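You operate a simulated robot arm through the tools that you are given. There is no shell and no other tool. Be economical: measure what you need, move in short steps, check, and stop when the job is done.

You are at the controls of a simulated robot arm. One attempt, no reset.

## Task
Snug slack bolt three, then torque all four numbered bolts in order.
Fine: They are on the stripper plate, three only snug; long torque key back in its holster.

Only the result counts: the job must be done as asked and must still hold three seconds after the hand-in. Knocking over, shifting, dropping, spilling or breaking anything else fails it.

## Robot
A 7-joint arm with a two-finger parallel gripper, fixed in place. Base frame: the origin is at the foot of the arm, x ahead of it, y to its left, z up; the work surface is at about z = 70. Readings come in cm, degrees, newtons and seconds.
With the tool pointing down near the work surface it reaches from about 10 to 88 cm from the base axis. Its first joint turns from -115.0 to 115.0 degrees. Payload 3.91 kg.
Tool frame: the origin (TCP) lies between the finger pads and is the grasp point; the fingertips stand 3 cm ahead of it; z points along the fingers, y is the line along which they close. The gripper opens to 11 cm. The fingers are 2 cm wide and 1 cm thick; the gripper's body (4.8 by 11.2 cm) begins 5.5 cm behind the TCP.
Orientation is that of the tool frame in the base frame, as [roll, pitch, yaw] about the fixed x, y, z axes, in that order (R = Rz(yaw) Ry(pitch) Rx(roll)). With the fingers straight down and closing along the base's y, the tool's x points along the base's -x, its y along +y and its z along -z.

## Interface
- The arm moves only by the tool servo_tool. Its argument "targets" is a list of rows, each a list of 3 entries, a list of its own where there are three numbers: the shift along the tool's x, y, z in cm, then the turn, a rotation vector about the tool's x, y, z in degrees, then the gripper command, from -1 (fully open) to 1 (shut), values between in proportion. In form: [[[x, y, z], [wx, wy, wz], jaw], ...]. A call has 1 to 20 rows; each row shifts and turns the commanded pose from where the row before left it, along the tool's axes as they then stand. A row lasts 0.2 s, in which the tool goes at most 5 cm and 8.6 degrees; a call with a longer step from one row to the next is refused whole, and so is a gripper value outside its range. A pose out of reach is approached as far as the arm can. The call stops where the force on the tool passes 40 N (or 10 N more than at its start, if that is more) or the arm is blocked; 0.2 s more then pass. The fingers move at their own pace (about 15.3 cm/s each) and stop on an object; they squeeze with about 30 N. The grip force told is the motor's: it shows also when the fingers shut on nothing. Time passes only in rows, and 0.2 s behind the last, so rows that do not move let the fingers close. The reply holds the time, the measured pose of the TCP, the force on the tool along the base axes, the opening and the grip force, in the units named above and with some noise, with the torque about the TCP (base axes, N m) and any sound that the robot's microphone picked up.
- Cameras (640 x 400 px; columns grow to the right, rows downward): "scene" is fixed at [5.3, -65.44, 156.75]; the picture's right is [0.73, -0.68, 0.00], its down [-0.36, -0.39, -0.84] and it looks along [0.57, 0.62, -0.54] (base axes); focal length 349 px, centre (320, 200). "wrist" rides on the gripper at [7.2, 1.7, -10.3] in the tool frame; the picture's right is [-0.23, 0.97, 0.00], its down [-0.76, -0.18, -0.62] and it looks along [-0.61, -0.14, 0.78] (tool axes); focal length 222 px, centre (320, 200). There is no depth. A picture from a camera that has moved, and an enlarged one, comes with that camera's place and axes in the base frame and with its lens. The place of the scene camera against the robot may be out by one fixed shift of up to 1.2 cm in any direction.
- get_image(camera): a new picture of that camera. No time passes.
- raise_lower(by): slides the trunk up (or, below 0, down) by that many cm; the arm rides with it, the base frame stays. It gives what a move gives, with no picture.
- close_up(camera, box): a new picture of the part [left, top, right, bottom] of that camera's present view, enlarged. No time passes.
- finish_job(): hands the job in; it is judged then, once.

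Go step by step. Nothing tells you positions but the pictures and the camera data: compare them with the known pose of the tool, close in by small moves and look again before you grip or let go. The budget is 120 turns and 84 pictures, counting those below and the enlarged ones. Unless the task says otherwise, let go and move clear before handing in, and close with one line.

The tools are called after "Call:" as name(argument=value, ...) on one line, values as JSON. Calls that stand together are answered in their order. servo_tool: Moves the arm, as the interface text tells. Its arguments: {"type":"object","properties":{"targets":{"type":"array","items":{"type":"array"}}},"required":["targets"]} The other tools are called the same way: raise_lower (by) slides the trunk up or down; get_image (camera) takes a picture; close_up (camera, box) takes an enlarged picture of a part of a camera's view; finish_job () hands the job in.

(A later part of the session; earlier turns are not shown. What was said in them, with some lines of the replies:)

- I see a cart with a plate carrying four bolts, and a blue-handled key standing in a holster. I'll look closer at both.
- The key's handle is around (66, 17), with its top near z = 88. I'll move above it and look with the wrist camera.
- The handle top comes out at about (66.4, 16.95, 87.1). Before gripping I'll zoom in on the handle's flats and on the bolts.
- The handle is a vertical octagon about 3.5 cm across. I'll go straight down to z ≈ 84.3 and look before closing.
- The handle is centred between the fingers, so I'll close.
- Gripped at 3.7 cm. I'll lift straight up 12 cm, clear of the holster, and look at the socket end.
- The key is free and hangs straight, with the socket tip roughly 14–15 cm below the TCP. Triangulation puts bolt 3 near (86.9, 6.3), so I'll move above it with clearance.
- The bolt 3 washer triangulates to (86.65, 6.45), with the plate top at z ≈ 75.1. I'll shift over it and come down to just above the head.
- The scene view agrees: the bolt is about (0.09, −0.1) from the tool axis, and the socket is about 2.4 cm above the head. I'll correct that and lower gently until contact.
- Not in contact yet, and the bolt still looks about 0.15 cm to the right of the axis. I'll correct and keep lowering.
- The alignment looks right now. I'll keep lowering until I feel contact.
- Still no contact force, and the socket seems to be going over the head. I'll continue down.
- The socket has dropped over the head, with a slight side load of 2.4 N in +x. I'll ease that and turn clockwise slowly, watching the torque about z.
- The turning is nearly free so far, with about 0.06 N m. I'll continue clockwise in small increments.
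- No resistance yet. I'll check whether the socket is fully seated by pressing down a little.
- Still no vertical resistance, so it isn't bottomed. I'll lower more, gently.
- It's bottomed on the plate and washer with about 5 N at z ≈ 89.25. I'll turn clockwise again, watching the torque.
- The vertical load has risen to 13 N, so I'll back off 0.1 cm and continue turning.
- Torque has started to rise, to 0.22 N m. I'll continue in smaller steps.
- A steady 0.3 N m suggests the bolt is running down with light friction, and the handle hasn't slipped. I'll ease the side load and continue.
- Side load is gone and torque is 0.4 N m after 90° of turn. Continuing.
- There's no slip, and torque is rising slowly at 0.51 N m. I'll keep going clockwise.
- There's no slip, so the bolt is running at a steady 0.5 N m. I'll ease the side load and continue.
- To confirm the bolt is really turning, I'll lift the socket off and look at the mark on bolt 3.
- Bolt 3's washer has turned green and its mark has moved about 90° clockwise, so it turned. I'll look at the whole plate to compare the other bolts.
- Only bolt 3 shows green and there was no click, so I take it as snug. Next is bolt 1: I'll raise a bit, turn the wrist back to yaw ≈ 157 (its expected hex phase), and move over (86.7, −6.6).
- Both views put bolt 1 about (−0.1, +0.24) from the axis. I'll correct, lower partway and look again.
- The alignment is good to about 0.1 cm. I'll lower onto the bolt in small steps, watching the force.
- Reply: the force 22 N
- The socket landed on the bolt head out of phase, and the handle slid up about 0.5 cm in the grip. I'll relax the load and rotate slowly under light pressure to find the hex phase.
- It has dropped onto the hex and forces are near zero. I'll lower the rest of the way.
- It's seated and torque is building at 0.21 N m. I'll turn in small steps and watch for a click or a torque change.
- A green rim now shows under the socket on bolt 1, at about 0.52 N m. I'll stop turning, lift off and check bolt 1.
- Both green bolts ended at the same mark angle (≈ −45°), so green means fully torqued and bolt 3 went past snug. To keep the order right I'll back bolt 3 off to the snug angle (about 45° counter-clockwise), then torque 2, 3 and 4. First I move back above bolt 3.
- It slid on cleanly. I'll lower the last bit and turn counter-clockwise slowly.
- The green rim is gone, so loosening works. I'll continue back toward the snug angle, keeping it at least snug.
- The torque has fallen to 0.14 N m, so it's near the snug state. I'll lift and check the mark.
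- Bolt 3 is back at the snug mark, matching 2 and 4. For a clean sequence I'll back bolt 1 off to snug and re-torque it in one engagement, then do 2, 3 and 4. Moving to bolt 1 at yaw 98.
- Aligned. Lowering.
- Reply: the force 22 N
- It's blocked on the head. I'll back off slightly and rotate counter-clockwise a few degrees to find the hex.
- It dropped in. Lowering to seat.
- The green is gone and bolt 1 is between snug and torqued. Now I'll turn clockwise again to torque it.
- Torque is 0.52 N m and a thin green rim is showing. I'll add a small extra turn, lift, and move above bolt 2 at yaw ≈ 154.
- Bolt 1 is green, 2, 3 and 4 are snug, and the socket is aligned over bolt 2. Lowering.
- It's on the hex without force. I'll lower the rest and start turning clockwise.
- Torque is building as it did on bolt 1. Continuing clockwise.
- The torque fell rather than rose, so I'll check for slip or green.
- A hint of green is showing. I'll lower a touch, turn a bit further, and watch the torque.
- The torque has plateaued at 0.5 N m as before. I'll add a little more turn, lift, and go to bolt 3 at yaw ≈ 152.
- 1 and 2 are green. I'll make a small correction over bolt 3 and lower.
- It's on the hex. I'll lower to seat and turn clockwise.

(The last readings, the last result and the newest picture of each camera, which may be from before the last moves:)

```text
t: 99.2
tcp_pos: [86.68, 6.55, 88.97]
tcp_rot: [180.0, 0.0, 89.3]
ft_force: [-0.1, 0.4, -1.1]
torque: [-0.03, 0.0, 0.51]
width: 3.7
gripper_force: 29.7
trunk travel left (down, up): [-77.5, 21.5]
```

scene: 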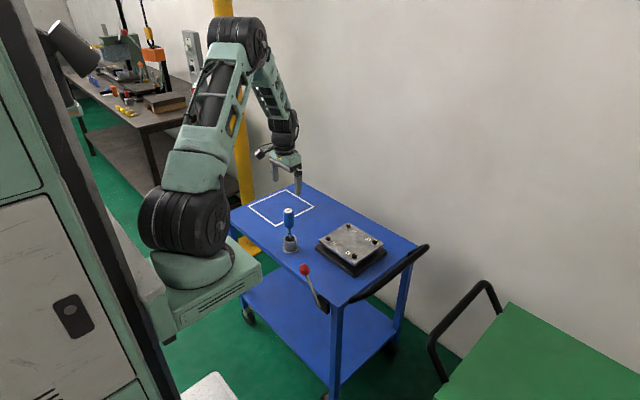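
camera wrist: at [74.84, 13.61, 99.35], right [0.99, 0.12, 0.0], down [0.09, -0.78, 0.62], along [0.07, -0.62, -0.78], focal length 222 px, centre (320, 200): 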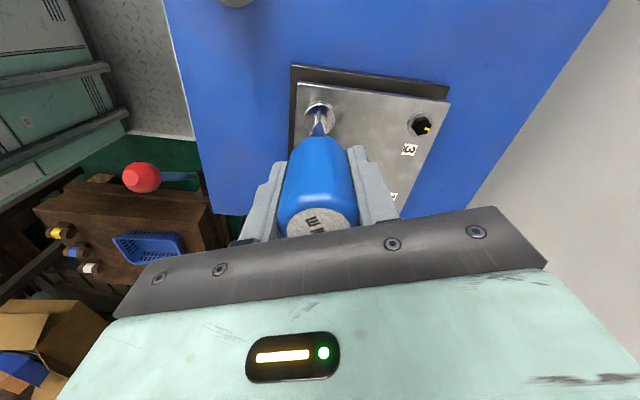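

The plateau came at 0.51 N m. I'll lift, turn back, and move above bolt 4.

Call:
servo_tool(targets=[[[0, 0, -0.5], [0, 0, 0], 1], [[0, 0, -1.5], [0, 0, 0], 1], [[0, 0, -2.5], [0, 0, 0], 1], [[0, 0, 0], [0, 0, -7.9], 1], [[0, 0, 0], [0, 0, -7.9], 1], [[0, 0, 0], [0, 0, -7.9], 1], [[0, 0, 0], [0, 0, -7.9], 1], [[0, 0, 0], [0, 0, -7.9], 1], [[0, 0, 0], [0, 0, -7.9], 1], [[0, 0, 0], [0, 0, -7.9], 1], [[0, 0, 0], [0, 0, -7.9], 1], [[0.935, -4.11, 0], [0, 0, 0], 1], [[0.935, -4.11, 0], [0, 0, 0], 1], [[0.935, -4.11, 0], [0, 0, 0], 1], [[0.935, -4.11, 0], [0, 0, 0], 1], [[0, 0, 1.5], [0, 0, 0], 1], [[0, 0, 0], [0, 0, 0], 1]])

Call:
close_up(camera="scene", box=[325, 205, 395, 275])

Call:
close_up(camera="wrist", box=[280, 60, 360, 140])

```text
t: 102.8
tcp_pos: [75.66, -6.41, 92.14]
tcp_rot: [179.9, 0.0, 152.5]
ft_force: [0.1, 0.4, -2.0]
torque: [-0.02, 0.01, 0.0]
width: 3.72
gripper_force: 30.4
trunk travel left (down, up): [-77.5, 21.5]
```

```text
5.71 times, centred on (360, 240) of scene
camera zoom: at [5.3, -65.44, 156.75], right [0.73, -0.68, 0.0], down [-0.36, -0.39, -0.84], along [0.57, 0.62, -0.54], focal length 1993 px, centre (91, -29)
```

zoom: 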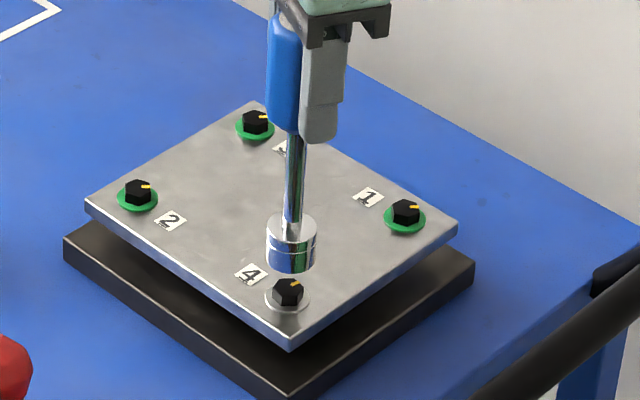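

```text
5.00 times, centred on (320, 100) of wrist
camera zoom: at [70.13, -1.76, 102.35], right [0.65, 0.76, 0.0], down [0.59, -0.51, 0.62], along [0.47, -0.41, -0.78], focal length 1111 px, centre (320, 700)
```

zoom: 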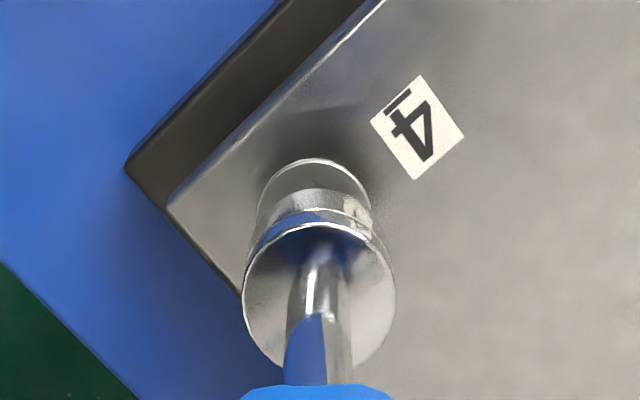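

1, 2 and 3 are green. I'll shift slightly (−0.13, −0.03) over bolt 4 and lower.

Call:
servo_tool(targets=[[[0.1, -0.09, 0.7], [0, 0, 0], 1], [[0, 0, 0.7], [0, 0, 0], 1], [[0, 0, 0.4], [0, 0, 0], 1], [[0, 0, 0.2], [0, 0, 0], 1], [[0, 0, 0.1], [0, 0, 0], 1], [[0, 0, 0.1], [0, 0, 0], 1], [[0, 0, 0], [0, 0, 0], 1]])

Call:
close_up(camera="scene", box=[340, 225, 380, 265])

```text
t: 104.4
tcp_pos: [75.6, -6.52, 89.71]
tcp_rot: [-180.0, 0.1, 152.6]
ft_force: [-0.6, -0.5, -2.3]
torque: [-0.03, 0.0, -0.01]
width: 3.71
gripper_force: 29.6
trunk travel left (down, up): [-77.5, 21.5]
```

```text
10.00 times, centred on (360, 245) of scene
camera zoom: at [5.3, -65.44, 156.75], right [0.73, -0.68, 0.0], down [-0.36, -0.39, -0.84], along [0.57, 0.62, -0.54], focal length 3487 px, centre (-80, -250)
```

zoom: 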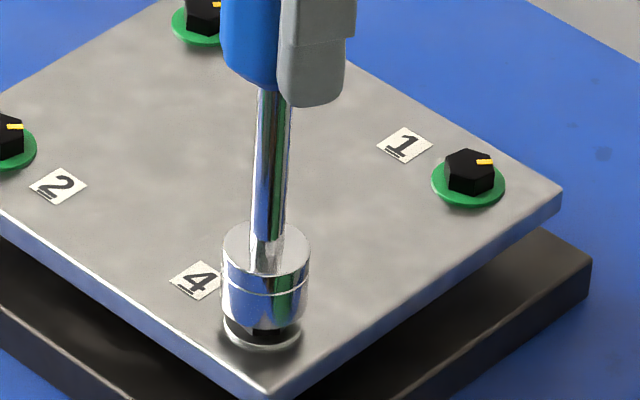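

Call:
servo_tool(targets=[[[0, 0, 0.1], [0, 0, 0], 1], [[0, 0, 0.1], [0, 0, 0], 1], [[0, 0, 0.0], [0, 0, 0], 1]])

```text
t: 105.2
tcp_pos: [75.65, -6.39, 89.43]
tcp_rot: [180.0, 0.0, 152.5]
ft_force: [-0.3, 0.1, -2.5]
torque: [-0.06, 0.0, 0.0]
width: 3.73
gripper_force: 30.3
trunk travel left (down, up): [-77.5, 21.5]
```

Call:
servo_tool(targets=[[[0, 0, 0.1], [0, 0, 0], 1], [[0, 0, 0.1], [0, 0, 0], 1], [[0, 0, 0.0], [0, 0, 0], 1]])

```text
t: 106.0
tcp_pos: [75.6, -6.38, 89.26]
tcp_rot: [180.0, 0.0, 152.4]
ft_force: [0.3, -0.2, -0.9]
torque: [-0.03, 0.01, 0.01]
width: 3.7
gripper_force: 29.8
trunk travel left (down, up): [-77.5, 21.5]
```

It's sliding on freely. I'll seat it and turn clockwise.

Call:
servo_tool(targets=[[[0, 0, 0.12], [0, 0, 0], 1], [[0, 0, 0.12], [0, 0, 0], 1], [[0, 0, 0.1], [0, 0, 0], 1], [[0, 0, 0], [0, 0, 4], 1], [[0, 0, 0], [0, 0, 4], 1], [[0, 0, 0], [0, 0, 4], 1], [[0, 0, 0], [0, 0, 4], 1], [[0, 0, 0], [0, 0, 0], 1]])

```text
t: 107.8
tcp_pos: [75.6, -6.49, 88.99]
tcp_rot: [-179.9, 0.0, 136.4]
ft_force: [0.2, 0.4, -1.9]
torque: [0.0, -0.03, 0.29]
width: 3.7
gripper_force: 30.2
trunk travel left (down, up): [-77.5, 21.5]
```

Call:
servo_tool(targets=[[[0, 0, 0], [0, 0, 4], 1], [[0, 0, 0], [0, 0, 4], 1], [[0, 0, 0], [0, 0, 4], 1], [[0, 0, 0], [0, 0, 4], 1], [[0, 0, 0], [0, 0, 4], 1], [[0, 0, 0], [0, 0, 4], 1], [[0, 0, 0], [0, 0, 4], 1], [[0, 0, 0], [0, 0, 4], 1], [[0, 0, 0], [0, 0, 0], 1]])

```text
t: 109.8
tcp_pos: [75.64, -6.6, 88.9]
tcp_rot: [-179.9, 0.1, 104.5]
ft_force: [-0.4, 0.2, -1.0]
torque: [0.0, -0.01, 0.52]
width: 3.69
gripper_force: 30.0
trunk travel left (down, up): [-77.5, 21.5]
```

Call:
servo_tool(targets=[[[0, 0, 0], [0, 0, 3], 1], [[0, 0, 0], [0, 0, 3], 1], [[0, 0, 0], [0, 0, 3], 1], [[0, 0, 0], [0, 0, 3], 1], [[0, 0, 0], [0, 0, 3], 1], [[0, 0, 0], [0, 0, 0], 1]])

```text
t: 111.2
tcp_pos: [75.66, -6.43, 88.85]
tcp_rot: [180.0, 0.1, 89.5]
ft_force: [-0.1, -3.9, -1.5]
torque: [-0.41, -0.05, 0.51]
width: 3.72
gripper_force: 30.3
trunk travel left (down, up): [-77.5, 21.5]
```

Torque is 0.51 N m. I'll lift well clear, turn the wrist back, and verify the bolts.

Call:
servo_tool(targets=[[[0, 0, -0.5], [0, 0, 0], 1], [[0, 0, -1.5], [0, 0, 0], 1], [[0, 0, -3], [0, 0, 0], 1], [[0, 0, -3.5], [0, 0, 0], 1], [[0, 0, 0], [0, 0, -8.2], 1], [[0, 0, 0], [0, 0, -8.2], 1], [[0, 0, 0], [0, 0, -8.2], 1], [[0, 0, 0], [0, 0, -8.2], 1], [[0, 0, 0], [0, 0, -8.2], 1], [[0, 0, 0], [0, 0, -8.2], 1], [[0, 0, 0], [0, 0, -8.2], 1], [[0, 0, 0], [0, 0, -8.2], 1], [[0, 0, 0], [0, 0, -8.2], 1], [[0, 0, 0], [0, 0, -8.2], 1], [[0, 0, 0], [0, 0, -8.3], 1], [[0, 0, 0], [0, 0, 0], 1]])

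Call:
close_up(camera="scene", box=[315, 205, 395, 285])

```text
t: 114.6
tcp_pos: [75.62, -6.53, 97.51]
tcp_rot: [-180.0, 0.0, -179.9]
ft_force: [0.4, 0.2, -2.0]
torque: [0.01, -0.01, -0.01]
width: 3.72
gripper_force: 30.1
trunk travel left (down, up): [-77.5, 21.5]
```

```text
5.00 times, centred on (355, 245) of scene
camera zoom: at [5.3, -65.44, 156.75], right [0.73, -0.68, 0.0], down [-0.36, -0.39, -0.84], along [0.57, 0.62, -0.54], focal length 1744 px, centre (145, -25)
```

zoom: 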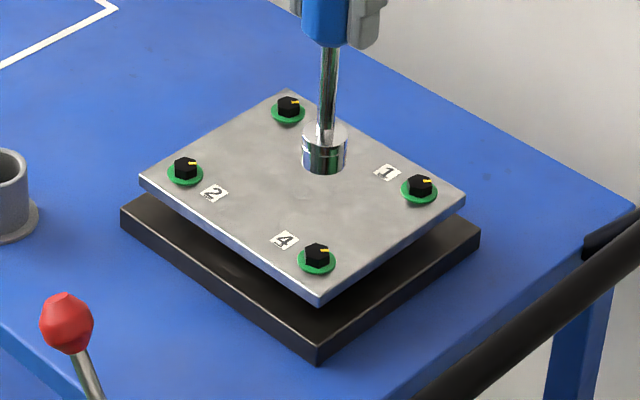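

All four are green. Carrying the key back above the holster at (66.33, 16.9).

Call:
servo_tool(targets=[[[1.55, 3.9, 0], [0, 0, 0], 1], [[1.55, 3.9, 0], [0, 0, 0], 1], [[1.55, 3.9, 0], [0, 0, 0], 1], [[1.55, 3.9, 0], [0, 0, 0], 1], [[1.55, 3.9, 0], [0, 0, 0], 1], [[1.55, 3.9, 0], [0, 0, 0], 1], [[0, 0, 2], [0, 0, 0], 1], [[0, 0, 2], [0, 0, 0], 1], [[0, 0, 0], [0, 0, 0], 1]])

Call:
close_up(camera="scene", box=[265, 205, 315, 255])

Call:
close_up(camera="wrist", box=[280, 60, 360, 140])

```text
t: 116.6
tcp_pos: [66.4, 16.97, 93.65]
tcp_rot: [179.9, 0.1, 179.8]
ft_force: [-0.1, 1.2, -1.8]
torque: [-0.01, -0.01, 0.0]
width: 3.73
gripper_force: 29.7
trunk travel left (down, up): [-77.5, 21.5]
```

```text
8.00 times, centred on (290, 230) of scene
camera zoom: at [5.3, -65.44, 156.75], right [0.73, -0.68, 0.0], down [-0.36, -0.39, -0.84], along [0.57, 0.62, -0.54], focal length 2790 px, centre (560, -40)
```

zoom: 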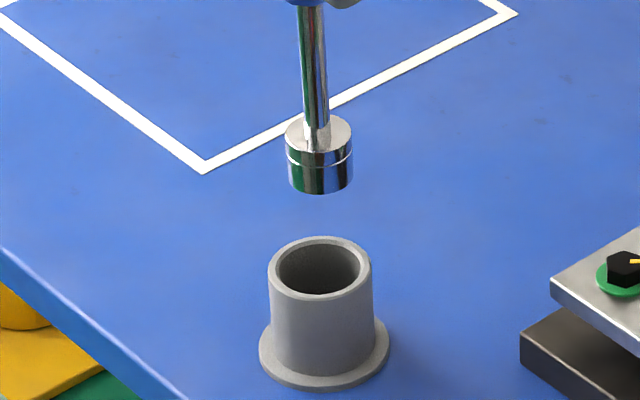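

```text
5.00 times, centred on (320, 100) of wrist
camera zoom: at [59.3, 18.57, 104.0], right [0.23, 0.97, 0.0], down [0.76, -0.18, 0.62], along [0.61, -0.14, -0.78], focal length 1111 px, centre (320, 700)
```

zoom: 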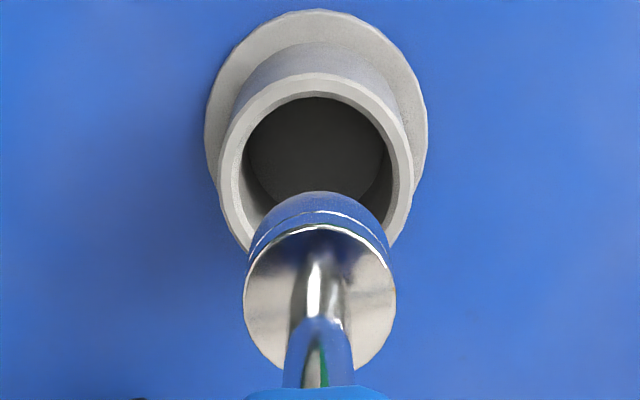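

The key is slightly off the holster centre, by about (−0.25, −0.05). I'll correct, lower to near the rim and look again.

Call:
servo_tool(targets=[[[0.25, -0.05, 1.0], [0, 0, 0], 1], [[0, 0, 0.9], [0, 0, 0], 1], [[0, 0, 0], [0, 0, 0], 1]])

Call:
close_up(camera="scene", box=[265, 205, 315, 255])

Call:
close_up(camera="wrist", box=[280, 60, 360, 140])

```text
t: 117.4
tcp_pos: [66.18, 16.92, 91.6]
tcp_rot: [180.0, 0.0, 179.8]
ft_force: [0.9, 0.3, -1.6]
torque: [0.0, 0.02, -0.02]
width: 3.71
gripper_force: 30.2
trunk travel left (down, up): [-77.5, 21.5]
```

```text
8.00 times, centred on (290, 230) of scene
camera zoom: at [5.3, -65.44, 156.75], right [0.73, -0.68, 0.0], down [-0.36, -0.39, -0.84], along [0.57, 0.62, -0.54], focal length 2790 px, centre (560, -40)
```

zoom: 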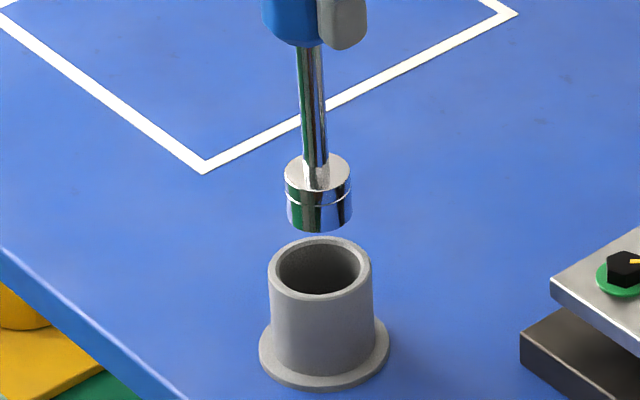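

```text
5.00 times, centred on (320, 100) of wrist
camera zoom: at [59.06, 18.51, 102.0], right [0.23, 0.97, 0.0], down [0.76, -0.18, 0.62], along [0.61, -0.14, -0.78], focal length 1111 px, centre (320, 700)
```

zoom: 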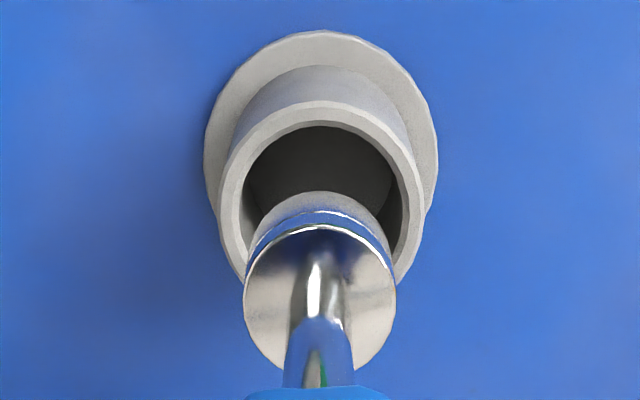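

It's centred to about 0.1 cm with roughly 0.45 cm of clearance. I'll nudge 0.1 cm and lower into the holster gently.

Call:
servo_tool(targets=[[[0.12, 0, 0.8], [0, 0, 0], 1], [[0, 0, 0.8], [0, 0, 0], 1], [[0, 0, 0.5], [0, 0, 0], 1], [[0, 0, 0.4], [0, 0, 0], 1], [[0, 0, 0.3], [0, 0, 0], 1], [[0, 0, 0], [0, 0, 0], 1]])

Call:
close_up(camera="scene", box=[265, 205, 315, 255])

```text
t: 118.8
tcp_pos: [65.97, 17.0, 88.72]
tcp_rot: [-179.9, -0.1, 179.9]
ft_force: [0.2, -0.7, -1.4]
torque: [-0.03, 0.0, 0.03]
width: 3.71
gripper_force: 30.8
trunk travel left (down, up): [-77.5, 21.5]
```

```text
8.00 times, centred on (290, 230) of scene
camera zoom: at [5.3, -65.44, 156.75], right [0.73, -0.68, 0.0], down [-0.36, -0.39, -0.84], along [0.57, 0.62, -0.54], focal length 2790 px, centre (560, -40)
```

zoom: 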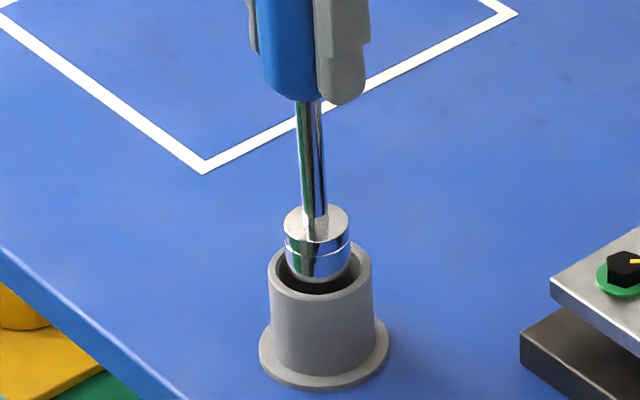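

The tip is entering the holster freely. Continuing down.

Call:
servo_tool(targets=[[[-0.04, 0, 0.5], [0, 0, 0], 1], [[0, 0, 0.5], [0, 0, 0], 1], [[0, 0, 0.5], [0, 0, 0], 1], [[0, 0, 0.5], [0, 0, 0], 1], [[0, 0, 0.5], [0, 0, 0], 1], [[0, 0, 0.5], [0, 0, 0], 1], [[0, 0, 0.5], [0, 0, 0], 1], [[0, 0, 0], [0, 0, 0], 1]])

Call:
close_up(camera="scene", box=[265, 205, 315, 255])

```text
t: 120.6
tcp_pos: [66.1, 16.93, 85.22]
tcp_rot: [180.0, 0.0, 179.9]
ft_force: [0.2, 0.4, -2.0]
torque: [0.02, 0.0, 0.01]
width: 3.7
gripper_force: 30.3
trunk travel left (down, up): [-77.5, 21.5]
```

```text
8.00 times, centred on (290, 230) of scene
camera zoom: at [5.3, -65.44, 156.75], right [0.73, -0.68, 0.0], down [-0.36, -0.39, -0.84], along [0.57, 0.62, -0.54], focal length 2790 px, centre (560, -40)
```

zoom: 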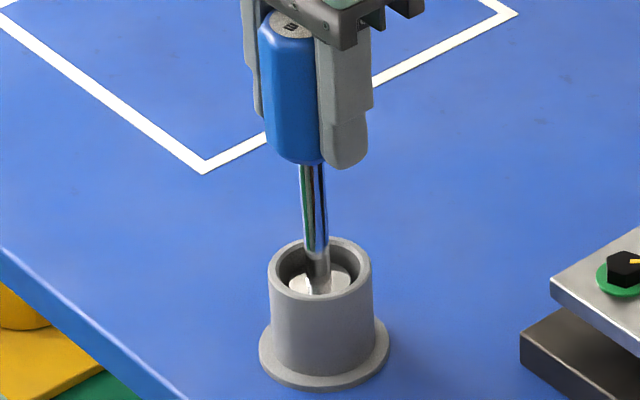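

It's well inside. I'll lower in small steps until it rests on the floor of the holster.

Call:
servo_tool(targets=[[[0, 0, 0.3], [0, 0, 0], 1], [[0, 0, 0.3], [0, 0, 0], 1], [[0, 0, 0.3], [0, 0, 0], 1], [[0, 0, 0.2], [0, 0, 0], 1], [[0, 0, 0], [0, 0, 0], 1]])

```text
t: 121.8
tcp_pos: [66.01, 16.99, 84.14]
tcp_rot: [-180.0, -0.1, 179.9]
ft_force: [0.0, 0.4, -0.9]
torque: [0.0, -0.01, 0.0]
width: 3.71
gripper_force: 30.1
trunk travel left (down, up): [-77.5, 21.5]
```

Call:
servo_tool(targets=[[[0, 0, 0.12], [0, 0, 0], 1], [[0, 0, 0.12], [0, 0, 0], 1], [[0, 0, 0.1], [0, 0, 0], 1], [[0, 0, 0], [0, 0, 0], 1]])

```text
t: 122.8
tcp_pos: [66.07, 16.93, 83.92]
tcp_rot: [-180.0, -0.1, 179.9]
ft_force: [-3.5, -1.9, 11.7]
torque: [-0.2, 0.67, 0.01]
width: 3.71
gripper_force: 30.7
trunk travel left (down, up): [-77.5, 21.5]
```

It's on the holster floor. I'll relieve the load slightly and open the fingers partway.

Call:
servo_tool(targets=[[[0, 0, -0.08], [0, 0, 0], 1], [[0, 0, 0], [0, 0, 0], 0.25], [[0, 0, 0], [0, 0, 0], 0.1], [[0, 0, 0], [0, 0, 0], 0], [[0, 0, 0], [0, 0, 0], -0.3], [[0, 0, 0], [0, 0, 0], -0.3]])

Call:
close_up(camera="scene", box=[260, 190, 320, 260])

```text
t: 124.2
tcp_pos: [65.98, 16.92, 83.75]
tcp_rot: [-179.9, 0.0, 179.9]
ft_force: [0.2, 0.3, -0.3]
torque: [0.02, -0.01, 0.02]
width: 7.15
gripper_force: 0.1
trunk travel left (down, up): [-77.5, 21.5]
```

```text
5.71 times, centred on (290, 225) of scene
camera zoom: at [5.3, -65.44, 156.75], right [0.73, -0.68, 0.0], down [-0.36, -0.39, -0.84], along [0.57, 0.62, -0.54], focal length 1993 px, centre (491, 57)
```

zoom: 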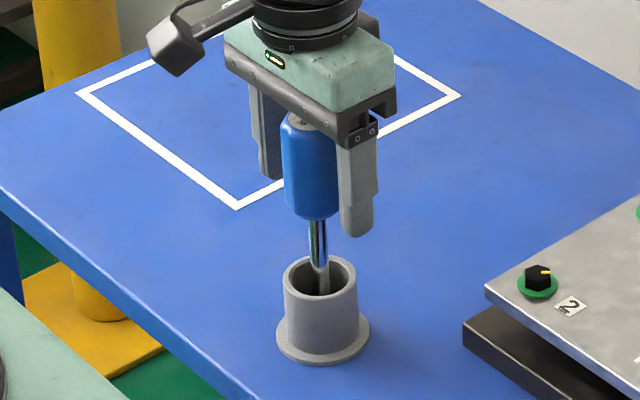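

The key stands free in the holster. I'll open fully, retreat straight up, and check.

Call:
servo_tool(targets=[[[0, 0, 0], [0, 0, 0], -0.8], [[0, 0, -1.5], [0, 0, 0], -0.8], [[0, 0, -3], [0, 0, 0], -0.8], [[0, 0, -4], [0, 0, 0], -0.8], [[0, 0, -4], [0, 0, 0], -0.8], [[0, 0, -4], [0, 0, 0], -1], [[2, 4, 0], [0, 0, 0], -1], [[2, 4, 0], [0, 0, 0], -1], [[0, 0, 0], [0, 0, 0], -1]])

Call:
close_up(camera="scene", box=[220, 170, 440, 320])

```text
t: 126.2
tcp_pos: [62.11, 24.99, 100.36]
tcp_rot: [180.0, 0.1, 179.8]
ft_force: [1.1, -0.5, 0.4]
torque: [0.01, 0.02, 0.0]
width: 10.99
gripper_force: 0.1
trunk travel left (down, up): [-77.5, 21.5]
```

```text
2.67 times, centred on (330, 245) of scene
camera zoom: at [5.3, -65.44, 156.75], right [0.73, -0.68, 0.0], down [-0.36, -0.39, -0.84], along [0.57, 0.62, -0.54], focal length 930 px, centre (293, 80)
```

zoom: 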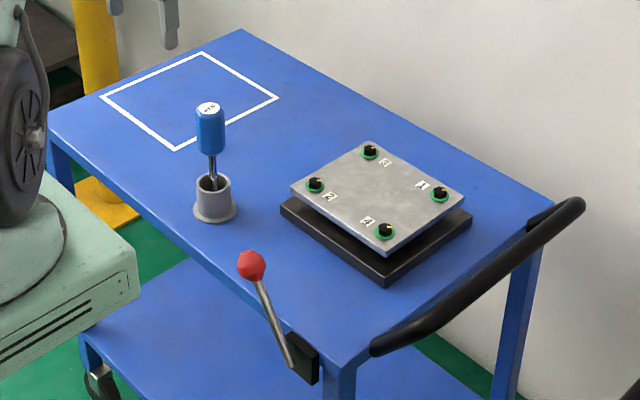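

The key is upright in its holster, all four bolts show green, and the arm is clear. Handing in.

Call:
finish_job()

```text
The job is handed in.
```

All four bolts show green (torqued) and the long key is back in its holster, but my first pass on bolt 3 went past snug to full torque; I backed it off to snug, eased bolt 1 off too, then torqued 1, 2, 3, 4 in order, so a check counting that first pass could still mark the order wrong.
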